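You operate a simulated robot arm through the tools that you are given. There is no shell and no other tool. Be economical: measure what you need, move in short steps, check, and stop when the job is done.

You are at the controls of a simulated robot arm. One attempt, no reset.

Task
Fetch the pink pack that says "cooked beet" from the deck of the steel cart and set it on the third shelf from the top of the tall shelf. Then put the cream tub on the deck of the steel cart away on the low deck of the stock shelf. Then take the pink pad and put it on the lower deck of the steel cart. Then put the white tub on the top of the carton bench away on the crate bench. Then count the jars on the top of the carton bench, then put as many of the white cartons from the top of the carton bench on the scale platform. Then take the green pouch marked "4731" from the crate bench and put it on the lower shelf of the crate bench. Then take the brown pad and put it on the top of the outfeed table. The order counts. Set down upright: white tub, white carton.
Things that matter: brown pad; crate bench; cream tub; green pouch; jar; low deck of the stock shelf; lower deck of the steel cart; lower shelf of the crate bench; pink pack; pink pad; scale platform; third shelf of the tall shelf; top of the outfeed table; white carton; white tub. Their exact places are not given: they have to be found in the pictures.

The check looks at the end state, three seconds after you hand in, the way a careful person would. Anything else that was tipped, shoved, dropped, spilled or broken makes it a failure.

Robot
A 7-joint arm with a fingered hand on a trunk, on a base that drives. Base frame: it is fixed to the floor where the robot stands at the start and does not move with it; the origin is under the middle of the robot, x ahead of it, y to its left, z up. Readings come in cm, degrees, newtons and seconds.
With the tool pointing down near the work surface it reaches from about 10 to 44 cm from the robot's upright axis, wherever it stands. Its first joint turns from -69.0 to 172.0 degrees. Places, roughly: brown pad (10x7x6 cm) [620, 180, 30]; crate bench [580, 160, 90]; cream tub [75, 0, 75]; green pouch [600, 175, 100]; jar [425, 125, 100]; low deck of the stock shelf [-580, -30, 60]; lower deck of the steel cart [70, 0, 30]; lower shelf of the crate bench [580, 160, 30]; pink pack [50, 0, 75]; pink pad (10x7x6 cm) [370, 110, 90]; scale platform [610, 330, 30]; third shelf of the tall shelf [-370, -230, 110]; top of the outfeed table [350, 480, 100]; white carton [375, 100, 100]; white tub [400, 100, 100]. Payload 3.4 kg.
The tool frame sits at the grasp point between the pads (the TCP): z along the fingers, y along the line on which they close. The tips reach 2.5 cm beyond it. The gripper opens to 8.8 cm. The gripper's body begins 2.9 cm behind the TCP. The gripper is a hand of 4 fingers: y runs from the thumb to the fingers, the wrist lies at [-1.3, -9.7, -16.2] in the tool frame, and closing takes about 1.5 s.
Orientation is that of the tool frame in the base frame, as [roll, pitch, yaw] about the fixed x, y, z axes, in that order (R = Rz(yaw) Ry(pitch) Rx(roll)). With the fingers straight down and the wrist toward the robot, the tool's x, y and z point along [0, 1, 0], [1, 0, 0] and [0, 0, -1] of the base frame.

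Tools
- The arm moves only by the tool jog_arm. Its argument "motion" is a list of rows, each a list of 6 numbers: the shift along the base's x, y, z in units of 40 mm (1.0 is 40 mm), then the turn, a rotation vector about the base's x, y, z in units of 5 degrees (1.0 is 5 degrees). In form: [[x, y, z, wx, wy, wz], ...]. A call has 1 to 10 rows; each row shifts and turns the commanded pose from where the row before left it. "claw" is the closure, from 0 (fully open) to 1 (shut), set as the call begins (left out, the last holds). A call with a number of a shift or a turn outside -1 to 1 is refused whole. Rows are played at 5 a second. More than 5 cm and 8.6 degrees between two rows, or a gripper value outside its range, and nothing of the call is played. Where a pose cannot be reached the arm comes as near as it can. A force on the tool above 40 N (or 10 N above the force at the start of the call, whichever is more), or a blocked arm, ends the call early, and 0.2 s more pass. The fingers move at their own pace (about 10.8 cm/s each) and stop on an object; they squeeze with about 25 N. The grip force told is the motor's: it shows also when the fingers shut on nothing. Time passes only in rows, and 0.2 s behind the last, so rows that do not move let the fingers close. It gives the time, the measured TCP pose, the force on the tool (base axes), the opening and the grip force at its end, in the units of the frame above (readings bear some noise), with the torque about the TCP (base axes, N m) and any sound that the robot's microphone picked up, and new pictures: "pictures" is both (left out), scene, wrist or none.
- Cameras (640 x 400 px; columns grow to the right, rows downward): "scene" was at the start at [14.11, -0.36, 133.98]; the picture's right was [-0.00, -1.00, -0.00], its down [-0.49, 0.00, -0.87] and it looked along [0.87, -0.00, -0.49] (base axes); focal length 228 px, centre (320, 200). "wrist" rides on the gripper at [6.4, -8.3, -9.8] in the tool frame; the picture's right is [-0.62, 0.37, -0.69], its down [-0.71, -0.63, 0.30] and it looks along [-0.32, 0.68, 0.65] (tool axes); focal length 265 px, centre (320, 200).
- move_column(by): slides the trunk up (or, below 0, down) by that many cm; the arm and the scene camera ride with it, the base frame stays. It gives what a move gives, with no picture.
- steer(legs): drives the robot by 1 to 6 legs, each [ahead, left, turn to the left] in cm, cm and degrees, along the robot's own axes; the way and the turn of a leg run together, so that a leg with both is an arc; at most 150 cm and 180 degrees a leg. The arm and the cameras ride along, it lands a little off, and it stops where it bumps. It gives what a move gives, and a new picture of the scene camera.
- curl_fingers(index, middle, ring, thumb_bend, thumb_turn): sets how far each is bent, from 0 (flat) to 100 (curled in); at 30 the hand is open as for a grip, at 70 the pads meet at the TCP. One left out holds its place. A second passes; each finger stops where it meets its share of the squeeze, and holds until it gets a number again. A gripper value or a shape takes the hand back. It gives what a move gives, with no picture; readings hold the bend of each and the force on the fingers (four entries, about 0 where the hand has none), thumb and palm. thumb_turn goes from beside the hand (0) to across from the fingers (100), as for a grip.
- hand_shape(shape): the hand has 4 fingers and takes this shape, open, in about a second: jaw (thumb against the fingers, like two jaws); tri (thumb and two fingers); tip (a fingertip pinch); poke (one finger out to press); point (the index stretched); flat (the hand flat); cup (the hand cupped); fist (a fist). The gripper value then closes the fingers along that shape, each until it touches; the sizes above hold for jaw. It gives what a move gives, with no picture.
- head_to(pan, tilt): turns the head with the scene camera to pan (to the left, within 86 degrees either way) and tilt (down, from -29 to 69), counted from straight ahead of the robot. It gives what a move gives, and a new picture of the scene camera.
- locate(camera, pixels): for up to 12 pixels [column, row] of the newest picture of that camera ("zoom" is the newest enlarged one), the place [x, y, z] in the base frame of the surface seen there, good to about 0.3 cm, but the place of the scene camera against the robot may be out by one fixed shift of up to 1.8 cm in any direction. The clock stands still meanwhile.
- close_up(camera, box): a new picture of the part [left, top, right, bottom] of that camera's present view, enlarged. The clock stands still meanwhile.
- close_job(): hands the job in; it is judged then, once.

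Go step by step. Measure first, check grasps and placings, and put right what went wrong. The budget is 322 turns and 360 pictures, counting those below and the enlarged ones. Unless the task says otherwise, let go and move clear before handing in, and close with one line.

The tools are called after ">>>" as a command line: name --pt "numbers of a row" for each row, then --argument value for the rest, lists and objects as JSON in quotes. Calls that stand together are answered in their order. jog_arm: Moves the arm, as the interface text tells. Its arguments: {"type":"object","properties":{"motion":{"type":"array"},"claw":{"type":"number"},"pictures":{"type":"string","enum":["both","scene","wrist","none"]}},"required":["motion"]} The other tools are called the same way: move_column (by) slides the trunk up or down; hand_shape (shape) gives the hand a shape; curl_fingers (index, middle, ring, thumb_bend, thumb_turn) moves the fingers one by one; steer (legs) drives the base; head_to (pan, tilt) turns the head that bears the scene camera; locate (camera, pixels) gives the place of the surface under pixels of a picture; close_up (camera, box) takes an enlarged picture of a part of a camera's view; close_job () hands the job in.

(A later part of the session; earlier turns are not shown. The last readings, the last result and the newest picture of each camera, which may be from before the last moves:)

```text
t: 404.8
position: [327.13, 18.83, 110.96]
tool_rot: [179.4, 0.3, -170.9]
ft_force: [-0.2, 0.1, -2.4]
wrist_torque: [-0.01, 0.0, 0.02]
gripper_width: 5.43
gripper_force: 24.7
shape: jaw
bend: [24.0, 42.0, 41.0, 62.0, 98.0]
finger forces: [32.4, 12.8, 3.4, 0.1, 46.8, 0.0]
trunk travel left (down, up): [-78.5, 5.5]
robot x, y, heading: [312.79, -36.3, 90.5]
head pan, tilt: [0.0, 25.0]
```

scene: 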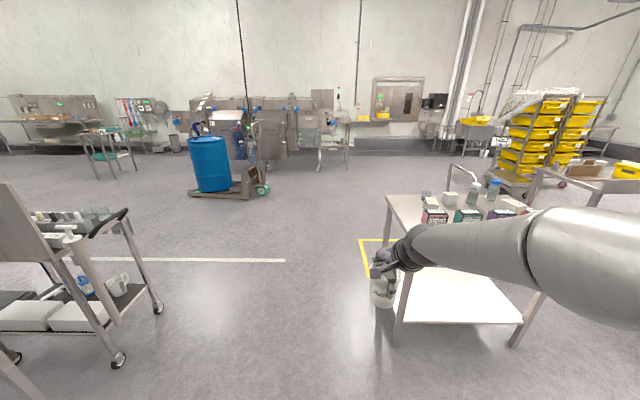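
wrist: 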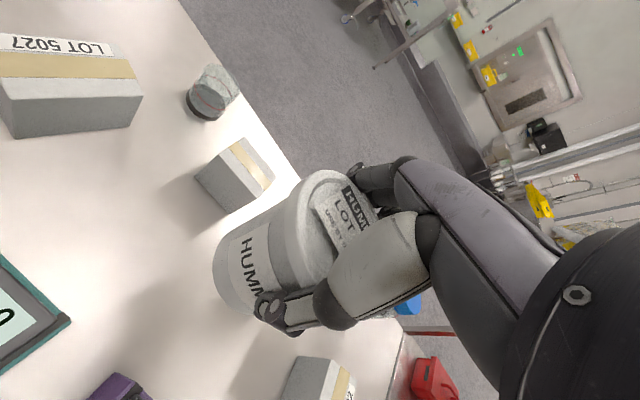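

>>> steer --legs '[[0, 10, 0], [150, 0, -0.5], [130, 0, 0], [0, 0, -90]]'

>>> head_to --pan -5 --tilt 25

```text
t: 422.9
position: [360.63, 229.14, 110.93]
tool_rot: [179.3, 0.3, 98.5]
ft_force: [0.7, -0.2, -1.9]
wrist_torque: [-0.02, -0.01, -0.01]
gripper_width: 5.41
gripper_force: 25.3
shape: jaw
bend: [75.0, 42.0, 42.0, 62.0, 98.0]
finger forces: [31.2, 12.5, 3.5, 0.1, 44.8, 0.1]
trunk travel left (down, up): [-78.5, 5.5]
robot x, y, heading: [305.84, 244.17, 0.1]
head pan, tilt: [0.0, 25.0]
```

scene: 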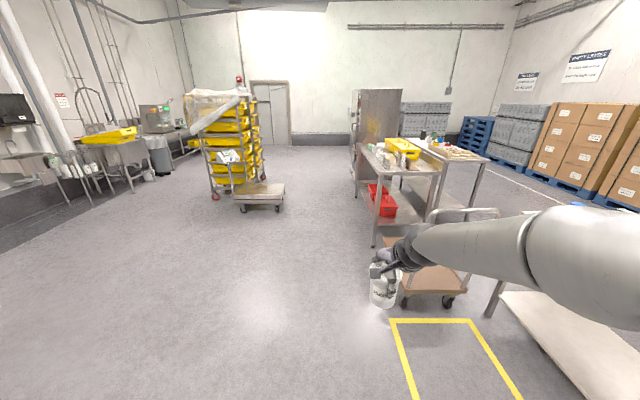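

```text
t: 423.6
position: [360.55, 229.23, 110.89]
tool_rot: [179.4, 0.3, 98.6]
ft_force: [0.0, -0.5, -3.0]
wrist_torque: [0.0, 0.03, 0.0]
gripper_width: 5.42
gripper_force: 24.7
shape: jaw
bend: [75.0, 42.0, 42.0, 62.0, 98.0]
finger forces: [31.2, 12.5, 3.7, 0.1, 45.0, 0.0]
trunk travel left (down, up): [-78.5, 5.5]
robot x, y, heading: [305.67, 244.16, 0.4]
head pan, tilt: [-5.0, 25.0]
```

scene: 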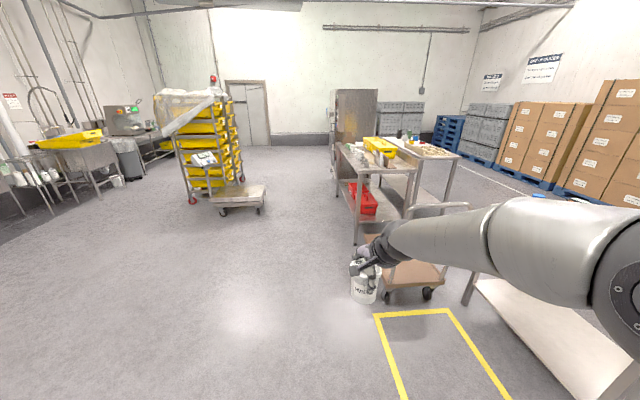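

>>> close_up --camera "wrist" --box '[160, 120, 480, 370]'

>>> close_up --camera "scene" --box '[320, 120, 480, 310]'

>>> locate --camera "scene" --pixels '[[357, 173], [415, 172], [338, 143], [240, 192], [225, 212], [265, 187], [258, 210], [445, 290], [385, 295], [355, 240], [190, 200], [210, 190]]'

```text
1.60 times, centred on (320, 245) of wrist
```

zoom: 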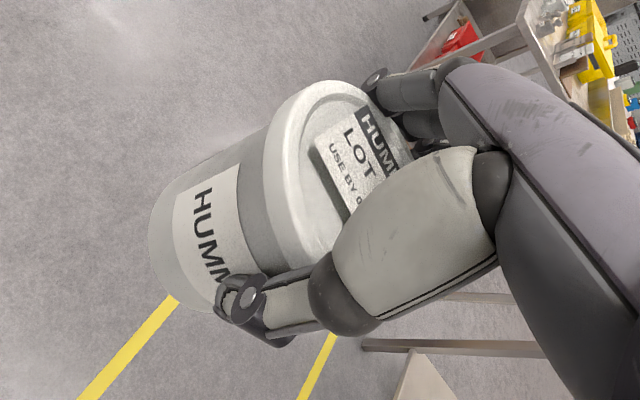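

```text
2.11 times, centred on (400, 215) of scene
```

zoom: 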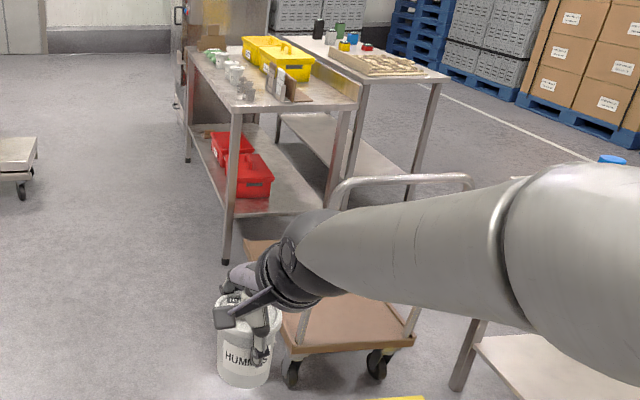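

```text
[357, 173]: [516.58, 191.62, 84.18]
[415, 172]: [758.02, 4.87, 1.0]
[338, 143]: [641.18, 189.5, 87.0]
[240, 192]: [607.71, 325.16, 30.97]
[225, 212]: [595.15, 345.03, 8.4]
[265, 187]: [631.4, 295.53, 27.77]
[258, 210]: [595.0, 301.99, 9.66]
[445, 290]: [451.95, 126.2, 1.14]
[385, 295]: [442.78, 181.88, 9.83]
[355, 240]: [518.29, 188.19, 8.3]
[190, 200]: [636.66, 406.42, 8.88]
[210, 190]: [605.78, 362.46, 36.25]
```

>>> steer --legs '[[145, 18, 0], [75, 0, 0], [0, 0, -90]]'

>>> head_to --pan 0 --tilt 35

```text
t: 438.3
position: [506.9, 210.88, 111.01]
tool_rot: [179.4, 0.2, 7.2]
ft_force: [0.7, 0.9, -2.9]
wrist_torque: [-0.01, -0.01, 0.03]
gripper_width: 5.36
gripper_force: 24.7
shape: jaw
bend: [75.0, 42.0, 42.0, 62.0, 98.0]
finger forces: [29.9, 12.2, 3.6, 0.1, 42.9, 0.1]
trunk travel left (down, up): [-78.5, 5.5]
robot x, y, heading: [523.25, 265.14, -91.2]
head pan, tilt: [-5.0, 25.0]
```

scene: 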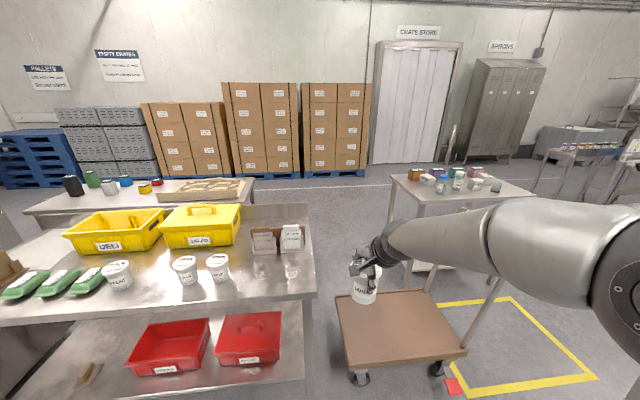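

```text
t: 439.1
position: [506.91, 210.91, 110.95]
tool_rot: [179.3, 0.3, 7.1]
ft_force: [0.6, -0.2, -2.7]
wrist_torque: [-0.01, -0.02, -0.01]
gripper_width: 5.34
gripper_force: 24.9
shape: jaw
bend: [75.0, 42.0, 42.0, 62.0, 98.0]
finger forces: [29.9, 12.2, 3.6, 0.0, 42.9, 0.1]
trunk travel left (down, up): [-78.5, 5.5]
robot x, y, heading: [523.51, 265.35, -91.4]
head pan, tilt: [0.0, 35.0]
```

scene: 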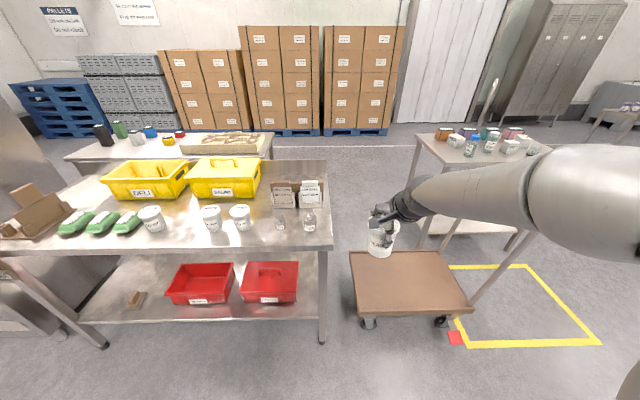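

>>> close_up --camera "scene" --box '[0, 150, 340, 350]'

>>> locate --camera "scene" --pixels '[[260, 235], [180, 235], [240, 222], [280, 222], [212, 225], [152, 228], [125, 222], [100, 225], [72, 228], [138, 298], [320, 240], [260, 248]]'

```text
1.88 times, centred on (170, 250) of scene
```

zoom: 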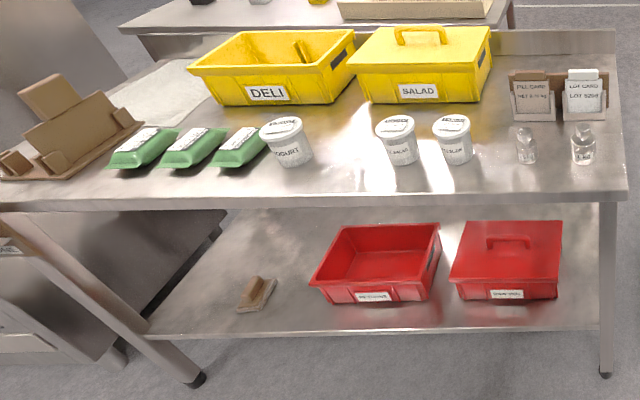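

```text
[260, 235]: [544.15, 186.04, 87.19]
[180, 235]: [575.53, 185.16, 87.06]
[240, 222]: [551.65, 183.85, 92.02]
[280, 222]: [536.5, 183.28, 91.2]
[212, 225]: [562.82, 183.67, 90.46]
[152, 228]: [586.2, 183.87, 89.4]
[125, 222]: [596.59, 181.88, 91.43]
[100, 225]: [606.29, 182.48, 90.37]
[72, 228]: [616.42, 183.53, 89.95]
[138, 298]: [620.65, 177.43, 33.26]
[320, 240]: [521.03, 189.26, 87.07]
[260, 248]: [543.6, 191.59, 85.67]
```

>>> steer --legs '[[14, 0, 1.4], [0, 65, 0], [14, 0, 0]]'

>>> head_to --pan 0 --tilt 45

```text
t: 444.6
position: [573.44, 182.56, 111.02]
tool_rot: [179.4, 0.3, 7.7]
ft_force: [-0.7, -1.2, -1.8]
wrist_torque: [0.02, 0.0, 0.03]
gripper_width: 5.33
gripper_force: 25.2
shape: jaw
bend: [75.0, 42.0, 42.0, 62.0, 98.0]
finger forces: [30.0, 12.3, 3.5, 0.0, 42.9, 0.1]
trunk travel left (down, up): [-78.5, 5.5]
robot x, y, heading: [589.11, 236.88, -90.6]
head pan, tilt: [0.0, 35.0]
```

scene: 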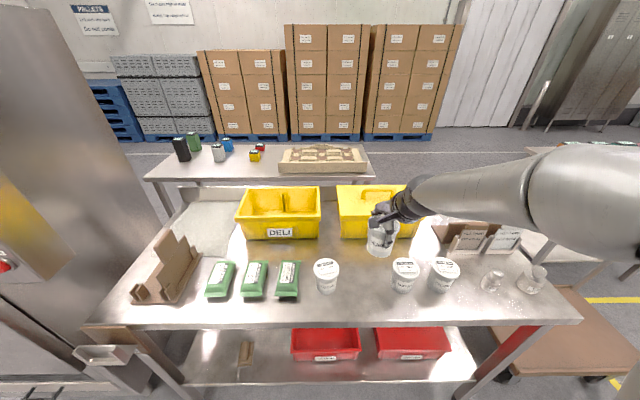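

```text
t: 445.3
position: [573.31, 182.56, 111.01]
tool_rot: [179.4, 0.3, 7.7]
ft_force: [-0.6, -0.5, -1.9]
wrist_torque: [0.01, -0.01, 0.02]
gripper_width: 5.35
gripper_force: 25.5
shape: jaw
bend: [75.0, 42.0, 42.0, 62.0, 98.0]
finger forces: [29.9, 12.3, 3.6, 0.0, 43.0, 0.1]
trunk travel left (down, up): [-78.5, 5.5]
robot x, y, heading: [589.2, 236.88, -90.9]
head pan, tilt: [0.0, 45.0]
```

scene: 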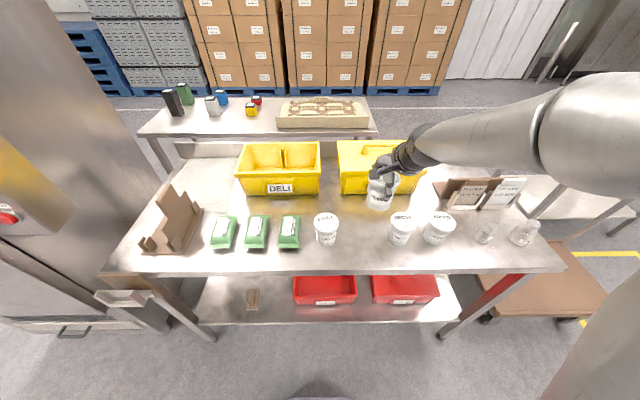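

>>> locate --camera "scene" --pixels '[[327, 218], [314, 225], [340, 225], [402, 218], [389, 225], [437, 220], [365, 240], [365, 262], [365, 215], [290, 222], [257, 222], [223, 222]]'

>>> close_up --camera "scene" --box '[190, 190, 480, 340]'

```text
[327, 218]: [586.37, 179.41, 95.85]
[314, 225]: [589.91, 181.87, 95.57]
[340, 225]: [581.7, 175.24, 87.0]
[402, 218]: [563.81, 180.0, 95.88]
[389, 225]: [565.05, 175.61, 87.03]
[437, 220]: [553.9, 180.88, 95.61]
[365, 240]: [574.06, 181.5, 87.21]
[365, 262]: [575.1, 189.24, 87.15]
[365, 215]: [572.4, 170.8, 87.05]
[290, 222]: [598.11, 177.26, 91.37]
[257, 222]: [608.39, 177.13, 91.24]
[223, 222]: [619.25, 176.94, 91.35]
```

```text
2.21 times, centred on (335, 265) of scene
```

zoom: 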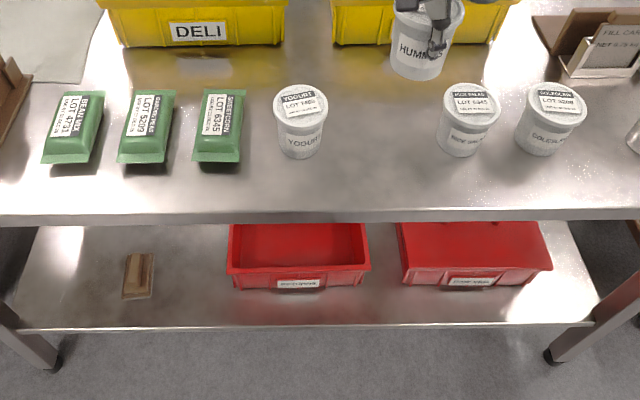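

>>> jog_arm --pt "0.4 -0.15 -0.8 0 0 0" --pt "0 0 -0.9 0 0 0" --pt "0 0 -0.9 0 0 0" --pt "0 0 -0.9 0 0 0" --pt "0 0 -0.6 0 0 0" --pictures "scene"

```text
t: 446.5
position: [575.01, 181.88, 94.36]
tool_rot: [179.4, 0.4, 7.7]
ft_force: [0.6, -1.3, -2.8]
wrist_torque: [0.03, -0.04, -0.01]
gripper_width: 5.33
gripper_force: 25.1
shape: jaw
bend: [75.0, 43.0, 42.0, 62.0, 98.0]
finger forces: [29.3, 12.2, 3.7, 0.0, 42.3, 0.0]
trunk travel left (down, up): [-78.5, 5.5]
robot x, y, heading: [589.07, 236.9, -90.8]
head pan, tilt: [0.0, 45.0]
```

scene: 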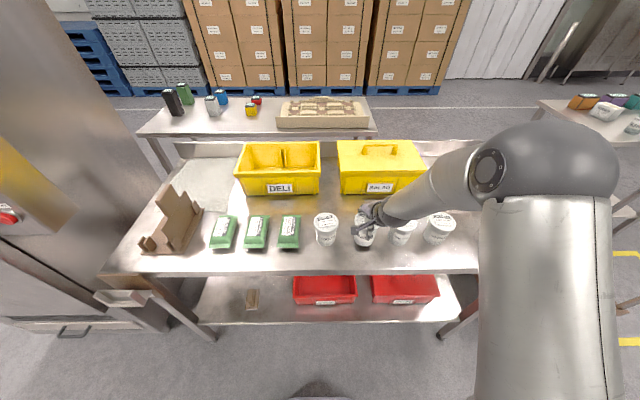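

>>> jog_arm --pt "0 0 -0.15 0 0 0" --pt "0 0 -0.1 0 0 0" --pt "0 0 -0.08 0 0 0" --pt "0 0 0 0 0 0" --pictures "none"

```text
t: 447.5
position: [575.1, 182.0, 93.2]
tool_rot: [179.4, 0.4, 7.7]
ft_force: [-0.5, 0.2, -2.8]
wrist_torque: [0.01, 0.0, -0.03]
gripper_width: 5.32
gripper_force: 24.8
shape: jaw
bend: [75.0, 43.0, 42.0, 62.0, 98.0]
finger forces: [29.2, 12.2, 3.7, 0.0, 42.2, 0.1]
trunk travel left (down, up): [-78.5, 5.5]
robot x, y, heading: [588.96, 237.48, -90.9]
head pan, tilt: [0.0, 45.0]
```

>>> jog_arm --pt "0 0 -0.08 0 0 0" --pt "0 0 -0.08 0 0 0" --pt "0 0 0 0 0 0" --pictures "none"

>>> close_up --camera "scene" --box '[300, 190, 440, 280]'

```text
t: 448.3
position: [575.25, 181.97, 92.86]
tool_rot: [178.9, 0.4, 7.7]
ft_force: [1.4, -0.2, 16.7]
wrist_torque: [-0.53, 0.04, 0.0]
gripper_width: 5.3
gripper_force: 24.9
shape: jaw
bend: [75.0, 42.0, 42.0, 62.0, 98.0]
finger forces: [31.8, 12.9, 4.2, 0.1, 45.8, 0.0]
trunk travel left (down, up): [-78.5, 5.5]
robot x, y, heading: [589.35, 237.24, -90.8]
head pan, tilt: [0.0, 45.0]
```

```text
4.44 times, centred on (370, 235) of scene
```

zoom: 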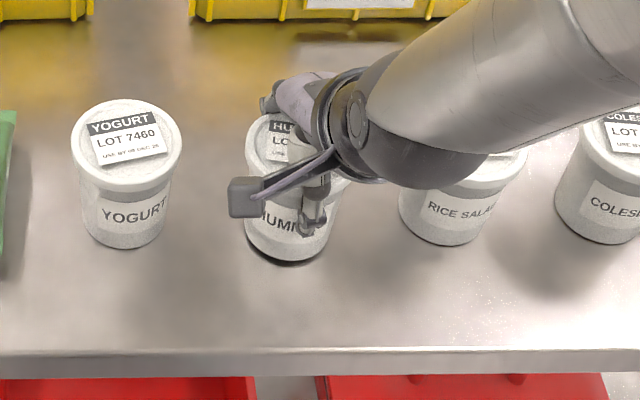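

>>> curl_fingers --index 18 --middle 18 --ring 18 --thumb_bend 18

>>> close_up --camera "scene" --box '[300, 190, 440, 280]'

```text
t: 449.3
position: [575.17, 182.06, 92.71]
tool_rot: [179.5, 0.3, 7.7]
ft_force: [0.1, 2.0, 3.1]
wrist_torque: [0.05, 0.03, 0.01]
gripper_width: 10.92
gripper_force: 2.1
shape: fingers
bend: [18.0, 18.0, 18.0, 17.0, 100.0]
finger forces: [0.4, 0.1, 0.1, 0.0, 3.3, 0.0]
trunk travel left (down, up): [-78.5, 5.5]
robot x, y, heading: [589.07, 237.09, -90.9]
head pan, tilt: [0.0, 45.0]
```

```text
4.44 times, centred on (370, 235) of scene
```

zoom: 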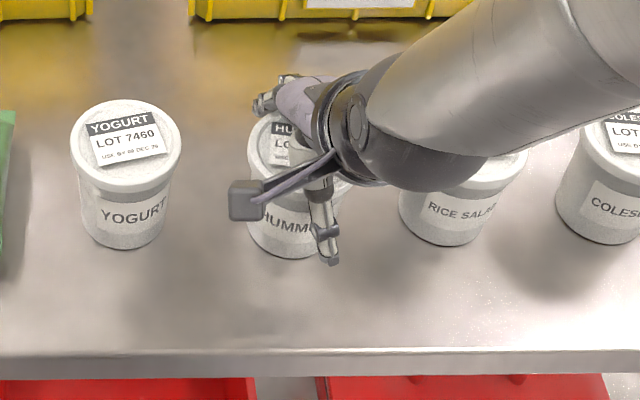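

Settled upright. Lift away.

>>> jog_arm --pt "0 0 0.3 0 0 0" --pt "0 0 0.5 0 0 0" --pt "0 0 0.7 0 0 0" --pt "0 0 0.9 0 0 0" --pt "0 0 0.9 0 0 0" --pt "0 0 0.9 0 0 0" --pictures "scene"

>>> close_up --camera "scene" --box '[190, 190, 480, 280]'

```text
t: 450.7
position: [575.09, 182.22, 109.52]
tool_rot: [179.2, 0.3, 7.7]
ft_force: [1.0, 0.4, 0.2]
wrist_torque: [-0.02, -0.03, -0.02]
gripper_width: 10.72
gripper_force: 0.1
shape: fingers
bend: [18.0, 18.0, 18.0, 18.0, 100.0]
finger forces: [0.1, 0.0, 0.1, 0.1, 0.0, 0.0]
trunk travel left (down, up): [-78.5, 5.5]
robot x, y, heading: [589.31, 236.76, -90.9]
head pan, tilt: [0.0, 45.0]
```

scene: 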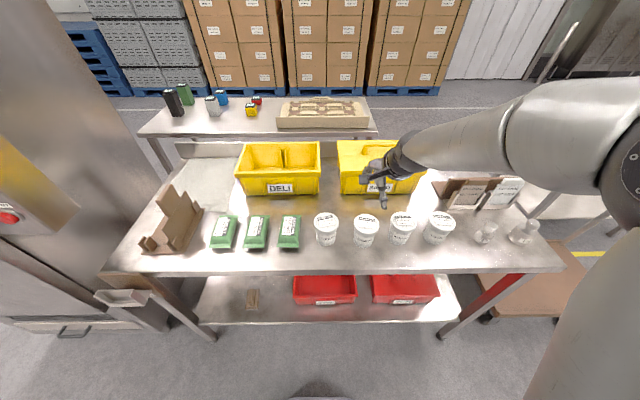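

```text
2.21 times, centred on (335, 235) of scene
```

zoom: 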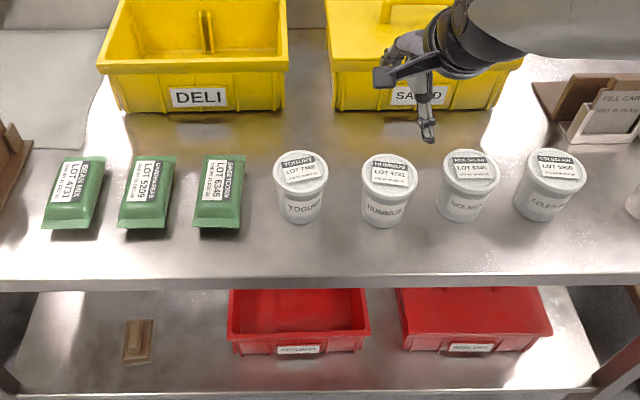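

>>> hand_shape --shape "jaw"

>>> steer --legs '[[-18, 0, 0.9], [0, -150, 0], [0, -48, 0], [65, 0, 0]]'

>>> head_to --pan 0 --tilt 45

```text
t: 451.6
position: [575.13, 182.33, 109.43]
tool_rot: [179.3, 0.3, 7.7]
ft_force: [-0.5, 0.1, 0.1]
wrist_torque: [0.0, -0.02, -0.05]
gripper_width: 8.77
gripper_force: 0.0
shape: jaw
bend: [30.0, 30.0, 30.0, 30.0, 98.0]
finger forces: [0.1, 0.1, 0.1, 0.0, 0.0, 0.1]
trunk travel left (down, up): [-78.5, 5.5]
robot x, y, heading: [589.23, 237.8, -91.0]
head pan, tilt: [0.0, 45.0]
```

```text
t: 465.8
position: [379.8, 129.96, 109.34]
tool_rot: [179.4, 0.3, 9.9]
ft_force: [0.3, -0.5, 0.4]
wrist_torque: [0.02, 0.01, 0.0]
gripper_width: 8.8
gripper_force: 0.0
shape: jaw
bend: [30.0, 30.0, 30.0, 30.0, 98.0]
finger forces: [0.0, 0.0, 0.0, 0.0, 0.1, 0.0]
trunk travel left (down, up): [-78.5, 5.5]
robot x, y, heading: [391.83, 184.97, -88.9]
head pan, tilt: [0.0, 45.0]
```

scene: 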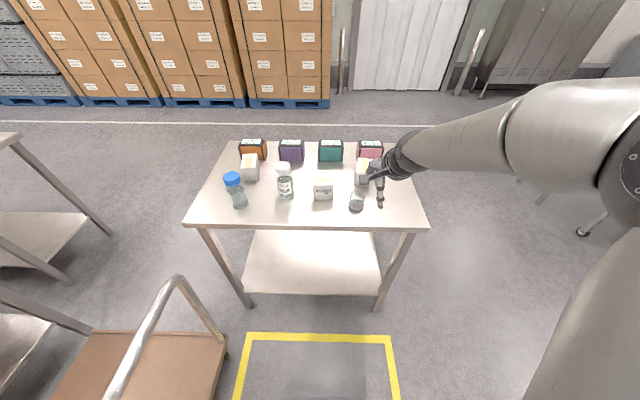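

```text
t: 466.4
position: [379.8, 129.98, 109.54]
tool_rot: [179.4, 0.3, 10.0]
ft_force: [-0.8, 0.3, -0.5]
wrist_torque: [0.03, 0.0, 0.03]
gripper_width: 8.79
gripper_force: 0.2
shape: jaw
bend: [30.0, 30.0, 30.0, 30.0, 98.0]
finger forces: [0.0, 0.0, 0.1, 0.0, 0.1, 0.0]
trunk travel left (down, up): [-78.5, 5.5]
robot x, y, heading: [391.92, 185.73, -88.8]
head pan, tilt: [0.0, 45.0]
```

scene: 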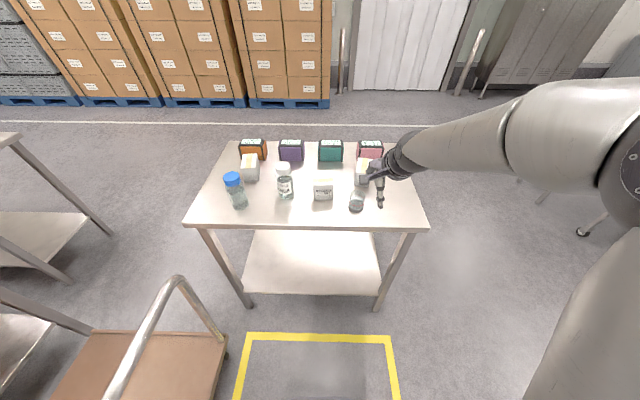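

>>> close_up --camera "scene" --box '[220, 130, 420, 230]'

>>> locate --camera "scene" --pixels '[[315, 181], [333, 181], [315, 188], [333, 188], [324, 199], [356, 160], [369, 160], [356, 182], [250, 160], [356, 200], [285, 170], [345, 205]]'

```text
3.20 times, centred on (320, 180) of scene
```

zoom: 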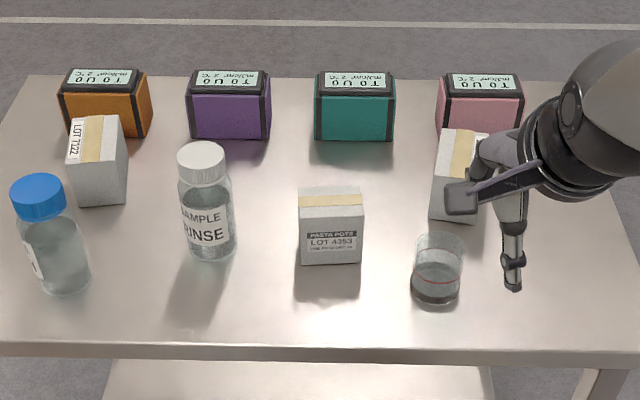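

```text
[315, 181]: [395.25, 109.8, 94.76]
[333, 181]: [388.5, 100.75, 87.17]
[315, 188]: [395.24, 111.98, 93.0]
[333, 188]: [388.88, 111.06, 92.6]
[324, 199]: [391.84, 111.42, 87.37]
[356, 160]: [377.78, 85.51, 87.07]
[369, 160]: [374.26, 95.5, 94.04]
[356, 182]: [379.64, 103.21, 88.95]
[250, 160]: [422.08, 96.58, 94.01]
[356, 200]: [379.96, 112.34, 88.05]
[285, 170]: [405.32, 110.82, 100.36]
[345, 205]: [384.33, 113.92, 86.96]
```

>>> steer --legs '[[0, 11, -1], [20, 0, 0]]'

>>> jog_arm --pt "0 0 0 0 0 -0.6" --pt "0 0 0 0 0 -0.6" --pt "0 0 0 0 0 -0.6"

```text
t: 468.8
position: [390.54, 111.02, 109.43]
tool_rot: [179.3, 0.3, 9.1]
ft_force: [-0.4, -0.7, 0.3]
wrist_torque: [0.0, -0.03, 0.01]
gripper_width: 8.79
gripper_force: 0.0
shape: jaw
bend: [30.0, 30.0, 30.0, 30.0, 98.0]
finger forces: [0.0, 0.0, 0.0, 0.0, 0.0, 0.0]
trunk travel left (down, up): [-78.5, 5.5]
robot x, y, heading: [403.24, 165.92, -89.6]
head pan, tilt: [0.0, 45.0]
```

scene: 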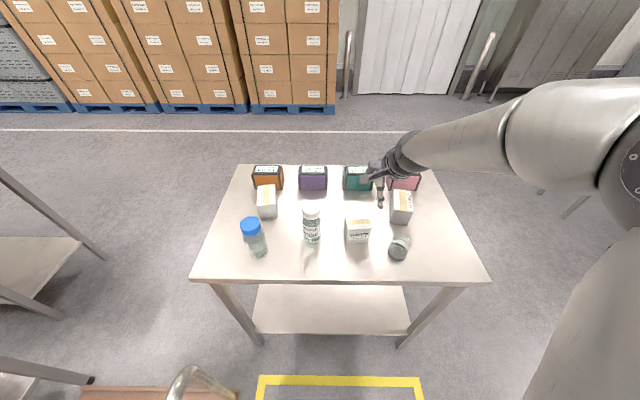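

```text
t: 469.6
position: [390.57, 111.15, 109.57]
tool_rot: [179.3, 0.3, 0.0]
ft_force: [0.4, -0.1, 0.0]
wrist_torque: [-0.01, -0.01, 0.04]
gripper_width: 8.83
gripper_force: 0.1
shape: jaw
bend: [30.0, 30.0, 30.0, 30.0, 98.0]
finger forces: [0.0, 0.1, 0.0, 0.1, 0.0, 0.0]
trunk travel left (down, up): [-78.5, 5.5]
robot x, y, heading: [403.58, 166.32, -89.4]
head pan, tilt: [0.0, 45.0]
```

scene: 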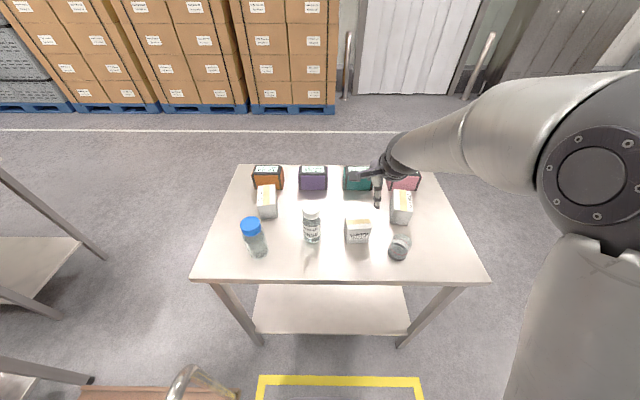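
wrist: 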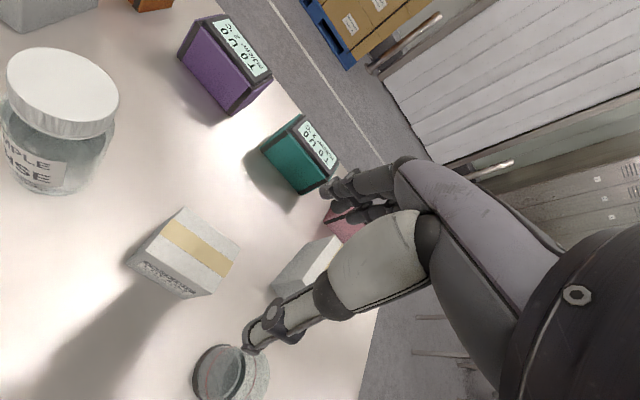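

>>> locate --camera "wrist" --pixels '[[145, 250], [183, 212], [235, 245], [205, 278], [190, 245], [230, 360], [205, 350], [265, 385], [75, 80], [180, 330]]'

>>> close_up --camera "wrist" --box '[90, 180, 290, 400]'

```text
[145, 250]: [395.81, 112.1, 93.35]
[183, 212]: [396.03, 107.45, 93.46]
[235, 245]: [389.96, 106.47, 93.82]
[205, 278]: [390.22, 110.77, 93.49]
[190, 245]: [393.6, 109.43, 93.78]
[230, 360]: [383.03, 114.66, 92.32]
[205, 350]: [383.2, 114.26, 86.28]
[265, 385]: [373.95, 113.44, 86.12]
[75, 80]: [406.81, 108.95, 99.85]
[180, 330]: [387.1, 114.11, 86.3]
```

```text
1.82 times, centred on (190, 290) of wrist
```

zoom: 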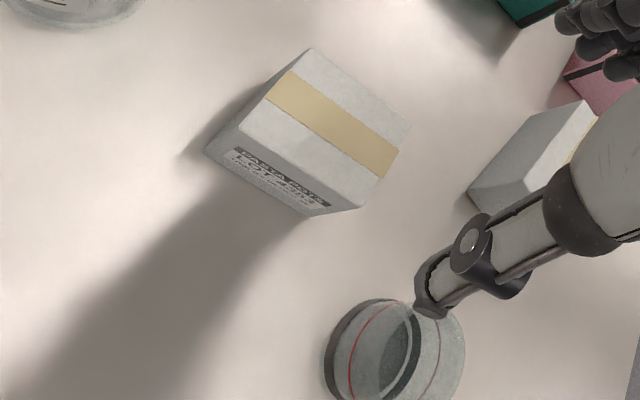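

>>> jog_arm --pt "0.6 -0.49 0 0 0 0.8" --pt "0 0 -0.5 0 0 0.8" --pt "0 0 -0.8 0 0 0.6" --pt "0 0 -0.8 0 0 0" --pt "0 0 -0.8 0 0 0" --pictures "wrist"

```text
t: 470.8
position: [392.86, 108.97, 97.92]
tool_rot: [179.3, 0.3, 11.2]
ft_force: [-0.5, 0.1, -0.4]
wrist_torque: [-0.01, 0.02, 0.0]
gripper_width: 8.8
gripper_force: 0.1
shape: jaw
bend: [30.0, 30.0, 30.0, 30.0, 98.0]
finger forces: [0.1, 0.0, 0.0, 0.0, 0.1, 0.0]
trunk travel left (down, up): [-78.5, 5.5]
robot x, y, heading: [403.41, 166.18, -89.5]
head pan, tilt: [0.0, 45.0]
```

wrist: 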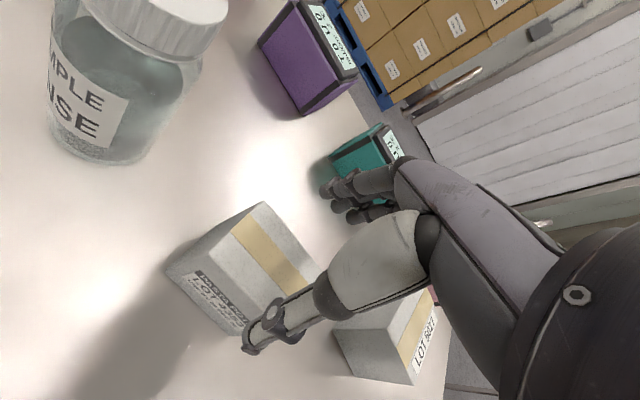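

>>> jog_arm --pt "0 0.05 -0.6 0 0 0" --pt "0 0 -0.6 0 0 0" --pt "0 0 -0.4 0 0 0" --pictures "wrist"

```text
t: 471.6
position: [393.05, 109.02, 91.59]
tool_rot: [179.3, 0.3, 11.2]
ft_force: [1.4, 0.4, 0.5]
wrist_torque: [-0.03, -0.01, 0.0]
gripper_width: 8.79
gripper_force: 0.2
shape: jaw
bend: [30.0, 30.0, 30.0, 30.0, 98.0]
finger forces: [0.0, 0.0, 0.1, 0.0, 0.0, 0.1]
trunk travel left (down, up): [-78.5, 5.5]
robot x, y, heading: [403.17, 166.56, -89.1]
head pan, tilt: [0.0, 45.0]
```

wrist: 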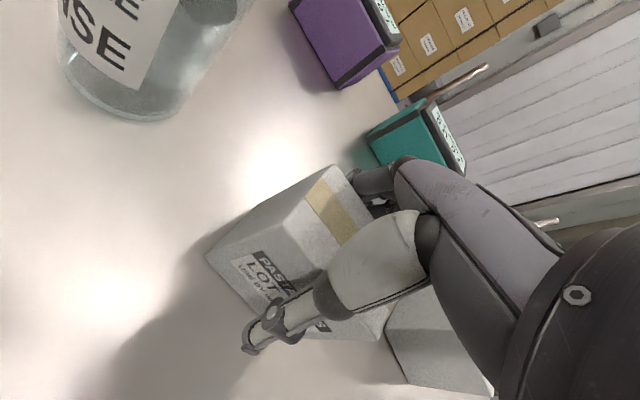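

>>> jog_arm --pt "0 0 0 0 0 0" --pt "0 0 0 0 0 0" --pt "0 0 0 0 0 0" --pt "0 0 0 0 0 0" --pt "0 0 0 0 0 0" --pt "0 0 0 0 0 0" --pt "0 0 0 0 0 0" --claw 1 --pictures "none"

>>> jog_arm --pt "0 0 0.3 0 0 0" --pt "0 0 0.6 0 0 0" --pt "0 0 0.9 0 0 0" --pt "0 0 0.9 0 0 0" --pt "0 0 0.9 0 0 0" --pt "0 0 0.9 0 0 0"

```text
t: 473.2
position: [393.05, 108.98, 91.58]
tool_rot: [179.4, 0.3, 11.2]
ft_force: [-0.1, 0.3, 0.2]
wrist_torque: [0.0, -0.03, -0.03]
gripper_width: 4.8
gripper_force: 25.4
shape: jaw
bend: [74.0, 45.0, 43.0, 65.0, 100.0]
finger forces: [12.7, 6.9, 3.1, 0.0, 22.8, 0.0]
trunk travel left (down, up): [-78.5, 5.5]
robot x, y, heading: [403.32, 166.37, -89.3]
head pan, tilt: [0.0, 45.0]
```

```text
t: 474.6
position: [393.2, 109.64, 109.44]
tool_rot: [179.4, 0.3, 11.2]
ft_force: [0.0, 0.1, -1.0]
wrist_torque: [0.02, -0.02, -0.03]
gripper_width: 4.8
gripper_force: 25.2
shape: jaw
bend: [74.0, 45.0, 43.0, 65.0, 99.0]
finger forces: [12.8, 6.9, 3.1, 0.0, 22.9, 0.0]
trunk travel left (down, up): [-78.5, 5.5]
robot x, y, heading: [403.22, 166.38, -89.5]
head pan, tilt: [0.0, 45.0]
```

scene: 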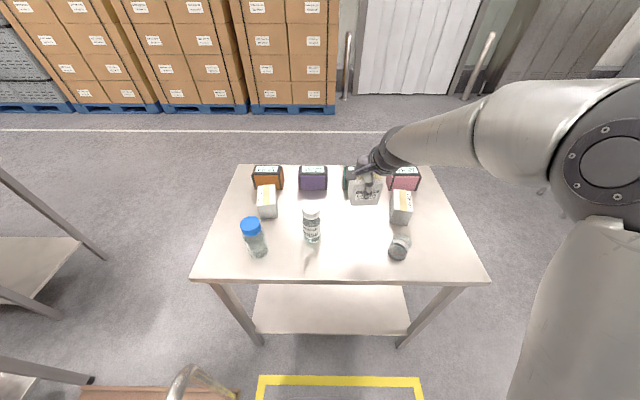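
wrist: 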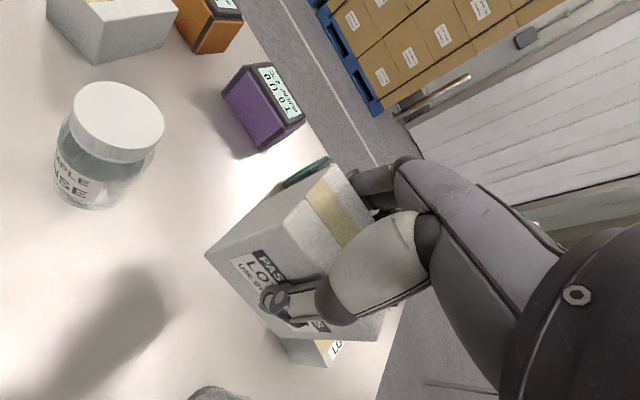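

>>> steer --legs '[[-80, 0, 0], [0, 0, 89], [110, 10, 0]]'

>>> head_to --pan 15 --tilt 35

```text
t: 488.0
position: [571.48, 242.23, 109.4]
tool_rot: [179.4, 0.3, 99.6]
ft_force: [-0.5, -0.4, -1.8]
wrist_torque: [0.06, 0.0, -0.01]
gripper_width: 4.77
gripper_force: 25.0
shape: jaw
bend: [74.0, 45.0, 43.0, 66.0, 99.0]
finger forces: [12.5, 6.9, 3.1, 0.0, 22.6, 0.0]
trunk travel left (down, up): [-78.5, 5.5]
robot x, y, heading: [515.01, 253.69, -0.4]
head pan, tilt: [0.0, 45.0]
```

scene: 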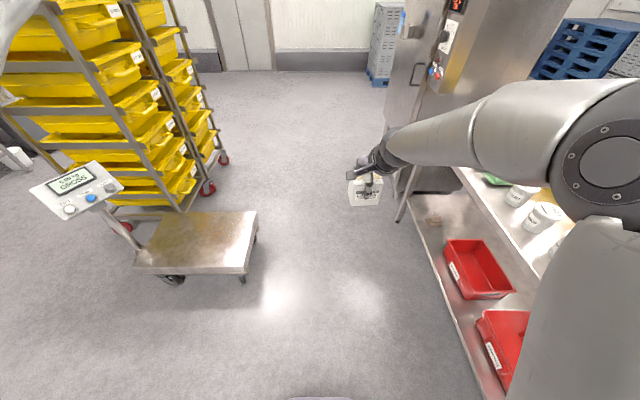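

```text
t: 488.8
position: [571.48, 242.22, 109.25]
tool_rot: [179.3, 0.4, 99.7]
ft_force: [1.0, -0.4, -1.1]
wrist_torque: [0.05, -0.01, -0.01]
gripper_width: 4.76
gripper_force: 24.8
shape: jaw
bend: [74.0, 45.0, 43.0, 66.0, 99.0]
finger forces: [12.7, 6.9, 3.1, 0.0, 22.6, 0.1]
trunk travel left (down, up): [-78.5, 5.5]
robot x, y, heading: [514.55, 254.33, -0.8]
head pan, tilt: [15.0, 35.0]
```

scene: 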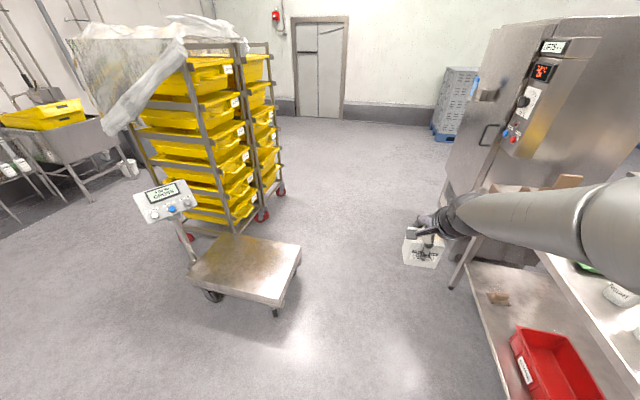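

>>> locate --camera "scene" --pixels '[[245, 265], [188, 278], [278, 305], [300, 250], [225, 240], [260, 285], [270, 250], [180, 220], [155, 200], [275, 315], [500, 298], [210, 270]]'

>>> close_up --camera "scene" --box '[120, 160, 320, 330]'

```text
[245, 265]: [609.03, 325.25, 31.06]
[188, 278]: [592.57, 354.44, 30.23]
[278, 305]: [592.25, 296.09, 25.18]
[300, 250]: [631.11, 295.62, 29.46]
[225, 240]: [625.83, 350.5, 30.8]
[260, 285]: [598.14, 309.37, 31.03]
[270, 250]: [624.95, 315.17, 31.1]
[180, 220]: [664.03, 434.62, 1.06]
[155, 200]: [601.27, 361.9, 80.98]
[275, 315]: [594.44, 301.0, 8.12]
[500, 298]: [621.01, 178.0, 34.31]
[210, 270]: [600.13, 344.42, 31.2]
```

```text
2.35 times, centred on (220, 245) of scene
```

zoom: 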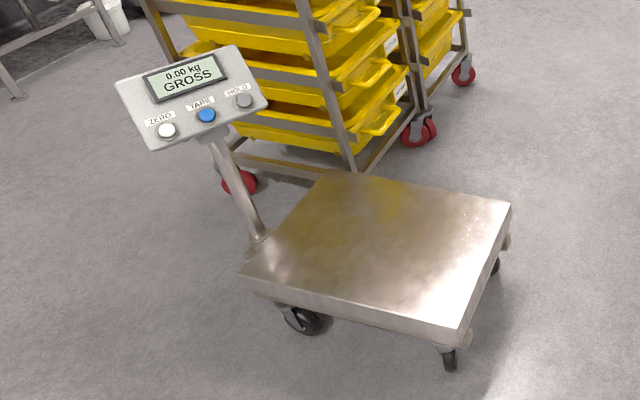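

>>> steer --legs '[[0, 0, 90.5], [0, -79, 0]]'

>>> head_to --pan 0 --tilt 50

```text
t: 496.7
position: [606.19, 306.35, 109.24]
tool_rot: [179.4, 0.3, -172.6]
ft_force: [0.8, -0.5, -2.0]
wrist_torque: [-0.01, 0.02, -0.01]
gripper_width: 4.72
gripper_force: 25.2
shape: jaw
bend: [74.0, 45.0, 43.0, 66.0, 99.0]
finger forces: [12.5, 6.7, 3.1, 0.1, 22.4, 0.1]
trunk travel left (down, up): [-78.5, 5.5]
robot x, y, heading: [592.2, 250.37, 86.8]
head pan, tilt: [15.0, 35.0]
```

scene: 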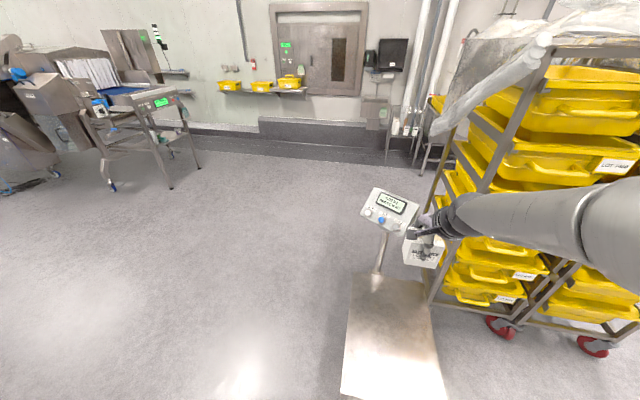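

```text
t: 497.5
position: [606.19, 306.48, 109.4]
tool_rot: [179.4, 0.3, -172.6]
ft_force: [0.0, -0.7, -1.6]
wrist_torque: [-0.01, 0.01, 0.0]
gripper_width: 4.71
gripper_force: 25.0
shape: jaw
bend: [74.0, 45.0, 43.0, 66.0, 99.0]
finger forces: [12.4, 6.7, 3.1, 0.0, 22.4, 0.0]
trunk travel left (down, up): [-78.5, 5.5]
robot x, y, heading: [592.27, 250.09, 87.0]
head pan, tilt: [0.0, 50.0]
```

scene: 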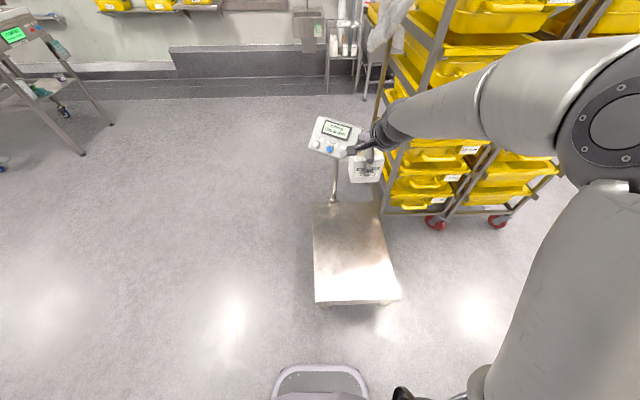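

>>> move_column --by -40

>>> move_column --by -28

>>> head_to --pan 0 --tilt 35

```text
t: 501.3
position: [606.31, 306.37, 69.4]
tool_rot: [179.4, 0.4, -172.6]
ft_force: [0.4, 0.0, -1.6]
wrist_torque: [0.01, 0.06, -0.01]
gripper_width: 4.71
gripper_force: 25.6
shape: jaw
bend: [74.0, 45.0, 43.0, 66.0, 99.0]
finger forces: [12.5, 6.7, 3.1, 0.0, 22.5, 0.0]
trunk travel left (down, up): [-38.5, 45.5]
robot x, y, heading: [592.52, 250.62, 86.8]
head pan, tilt: [0.0, 50.0]
```

```text
t: 504.1
position: [606.16, 306.35, 41.41]
tool_rot: [179.4, 0.2, -172.6]
ft_force: [0.2, -1.2, -2.1]
wrist_torque: [-0.05, 0.0, 0.02]
gripper_width: 4.7
gripper_force: 24.7
shape: jaw
bend: [74.0, 45.0, 43.0, 66.0, 99.0]
finger forces: [12.6, 6.7, 3.2, 0.1, 22.3, 0.0]
trunk travel left (down, up): [-10.5, 73.5]
robot x, y, heading: [592.27, 250.44, 86.7]
head pan, tilt: [0.0, 50.0]
```

```text
t: 504.9
position: [606.18, 306.35, 41.32]
tool_rot: [179.3, 0.3, -172.6]
ft_force: [-0.1, -0.3, -1.6]
wrist_torque: [-0.02, 0.01, -0.01]
gripper_width: 4.7
gripper_force: 24.9
shape: jaw
bend: [74.0, 45.0, 43.0, 66.0, 99.0]
finger forces: [12.6, 6.7, 3.1, 0.0, 22.4, 0.0]
trunk travel left (down, up): [-10.5, 73.5]
robot x, y, heading: [592.12, 250.69, 86.6]
head pan, tilt: [0.0, 35.0]
```

scene: 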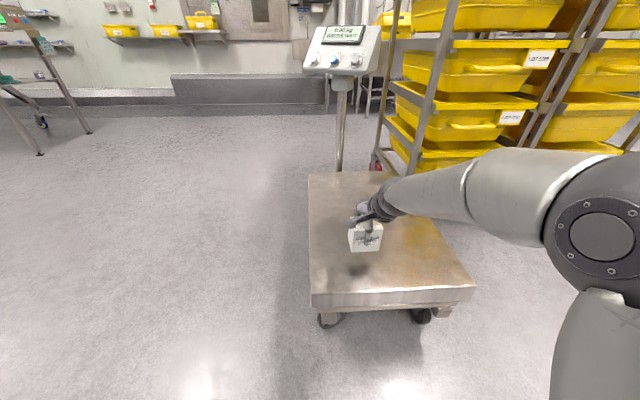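

>>> locate --camera "scene" --pixels '[[313, 290], [468, 284], [365, 285], [311, 180], [365, 240], [380, 270], [420, 250], [330, 240]]'

>>> jog_arm --pt "-0.4 0 -0.5 0 0 0" --pt "0 0 -0.6 0 0 0" --pt "0 0 -0.2 0 0 0" --pt "0 0 0 0 0 0" --pictures "scene"

```text
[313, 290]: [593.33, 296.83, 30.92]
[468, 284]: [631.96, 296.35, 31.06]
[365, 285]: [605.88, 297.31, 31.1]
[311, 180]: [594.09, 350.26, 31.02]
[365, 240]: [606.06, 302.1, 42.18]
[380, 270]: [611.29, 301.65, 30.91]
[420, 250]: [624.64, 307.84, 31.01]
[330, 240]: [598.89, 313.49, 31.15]
```

```text
t: 505.9
position: [604.54, 306.24, 36.33]
tool_rot: [179.5, 0.3, -172.5]
ft_force: [0.0, 0.1, -2.5]
wrist_torque: [0.0, 0.01, -0.04]
gripper_width: 4.71
gripper_force: 24.9
shape: jaw
bend: [74.0, 45.0, 43.0, 66.0, 99.0]
finger forces: [12.6, 6.7, 3.1, 0.0, 22.4, 0.0]
trunk travel left (down, up): [-10.5, 73.5]
robot x, y, heading: [592.25, 250.55, 86.9]
head pan, tilt: [0.0, 35.0]
```

scene: 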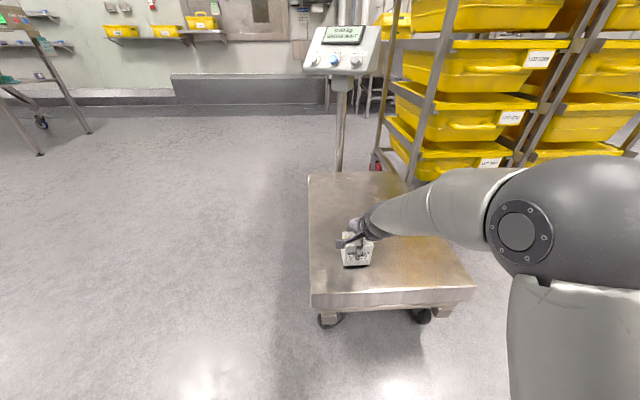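

Near the surface; small steps to contact.

>>> jog_arm --pt "0 0 -0.12 0 0 0" --pt "0 0 -0.08 0 0 0" --pt "0 0 0 0 0 0" --pictures "none"

>>> close_up --camera "scene" --box '[290, 180, 480, 310]'

```text
t: 506.7
position: [604.62, 306.3, 35.56]
tool_rot: [179.0, 0.3, -172.6]
ft_force: [-0.9, -0.4, 10.7]
wrist_torque: [-0.08, -0.03, 0.03]
gripper_width: 4.71
gripper_force: 25.1
shape: jaw
bend: [74.0, 45.0, 43.0, 66.0, 99.0]
finger forces: [13.6, 7.3, 3.5, 0.1, 24.3, 0.0]
trunk travel left (down, up): [-10.5, 73.5]
robot x, y, heading: [592.2, 250.63, 86.6]
head pan, tilt: [0.0, 35.0]
```

```text
3.08 times, centred on (385, 245) of scene
```

zoom: 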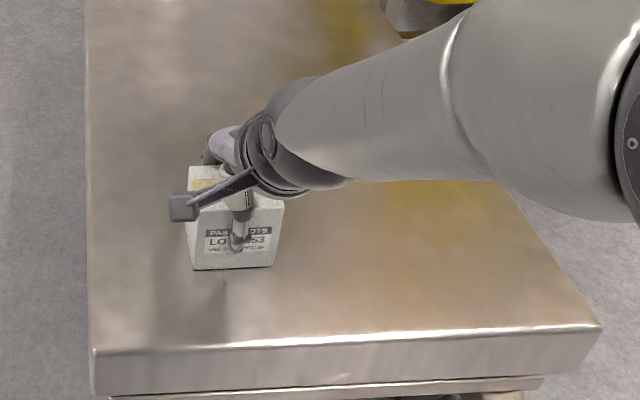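

Contact 11 N. Release and rise.

>>> jog_arm --pt "0 0 0.03 0 0 0" --pt "0 0 0 0 0 0" --pt "0 0 0 0 0 0" --pt "0 0 0 0 0 0" --pt "0 0 0 0 0 0" --pt "0 0 0.4 0 0 0" --pt "0 0 0.8 0 0 0" --pt "0 0 0.8 0 0 0" --pt "0 0 0.8 0 0 0" --claw 0 --pictures "scene"

>>> close_up --camera "scene" --box '[290, 180, 480, 310]'

>>> move_column --by 40

>>> move_column --by 28

```text
t: 508.7
position: [604.43, 306.32, 46.63]
tool_rot: [179.4, 0.3, -172.5]
ft_force: [-0.3, -0.2, 0.0]
wrist_torque: [0.02, 0.01, 0.0]
gripper_width: 8.76
gripper_force: 0.1
shape: jaw
bend: [30.0, 30.0, 30.0, 30.0, 98.0]
finger forces: [0.1, 0.0, 0.1, 0.0, 0.0, 0.1]
trunk travel left (down, up): [-10.5, 73.5]
robot x, y, heading: [592.24, 250.54, 86.9]
head pan, tilt: [0.0, 35.0]
```

scene: 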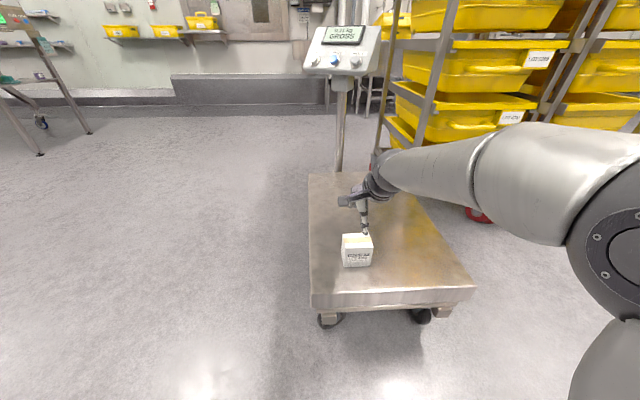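

```text
3.08 times, centred on (385, 245) of scene
```

zoom: 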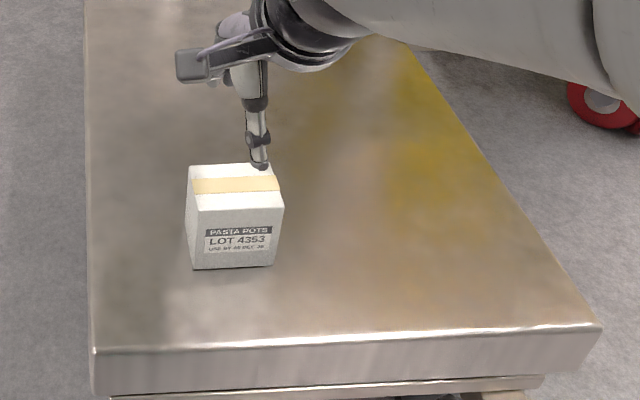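

```text
t: 512.5
position: [604.5, 306.34, 86.54]
tool_rot: [179.3, 0.2, -172.5]
ft_force: [0.0, 0.0, 0.3]
wrist_torque: [0.0, 0.05, 0.0]
gripper_width: 8.78
gripper_force: 0.1
shape: jaw
bend: [30.0, 30.0, 30.0, 30.0, 98.0]
finger forces: [0.0, 0.0, 0.0, 0.0, 0.0, 0.0]
trunk travel left (down, up): [-50.5, 33.5]
robot x, y, heading: [592.32, 250.36, 86.7]
head pan, tilt: [0.0, 35.0]
```

```text
t: 515.4
position: [604.57, 306.3, 114.57]
tool_rot: [179.2, 0.2, -172.6]
ft_force: [0.0, 0.6, -0.1]
wrist_torque: [-0.02, -0.03, 0.01]
gripper_width: 8.75
gripper_force: 0.1
shape: jaw
bend: [30.0, 30.0, 30.0, 30.0, 98.0]
finger forces: [0.1, 0.0, 0.1, 0.0, 0.0, 0.1]
trunk travel left (down, up): [-78.5, 5.5]
robot x, y, heading: [592.2, 250.26, 86.8]
head pan, tilt: [0.0, 35.0]
```

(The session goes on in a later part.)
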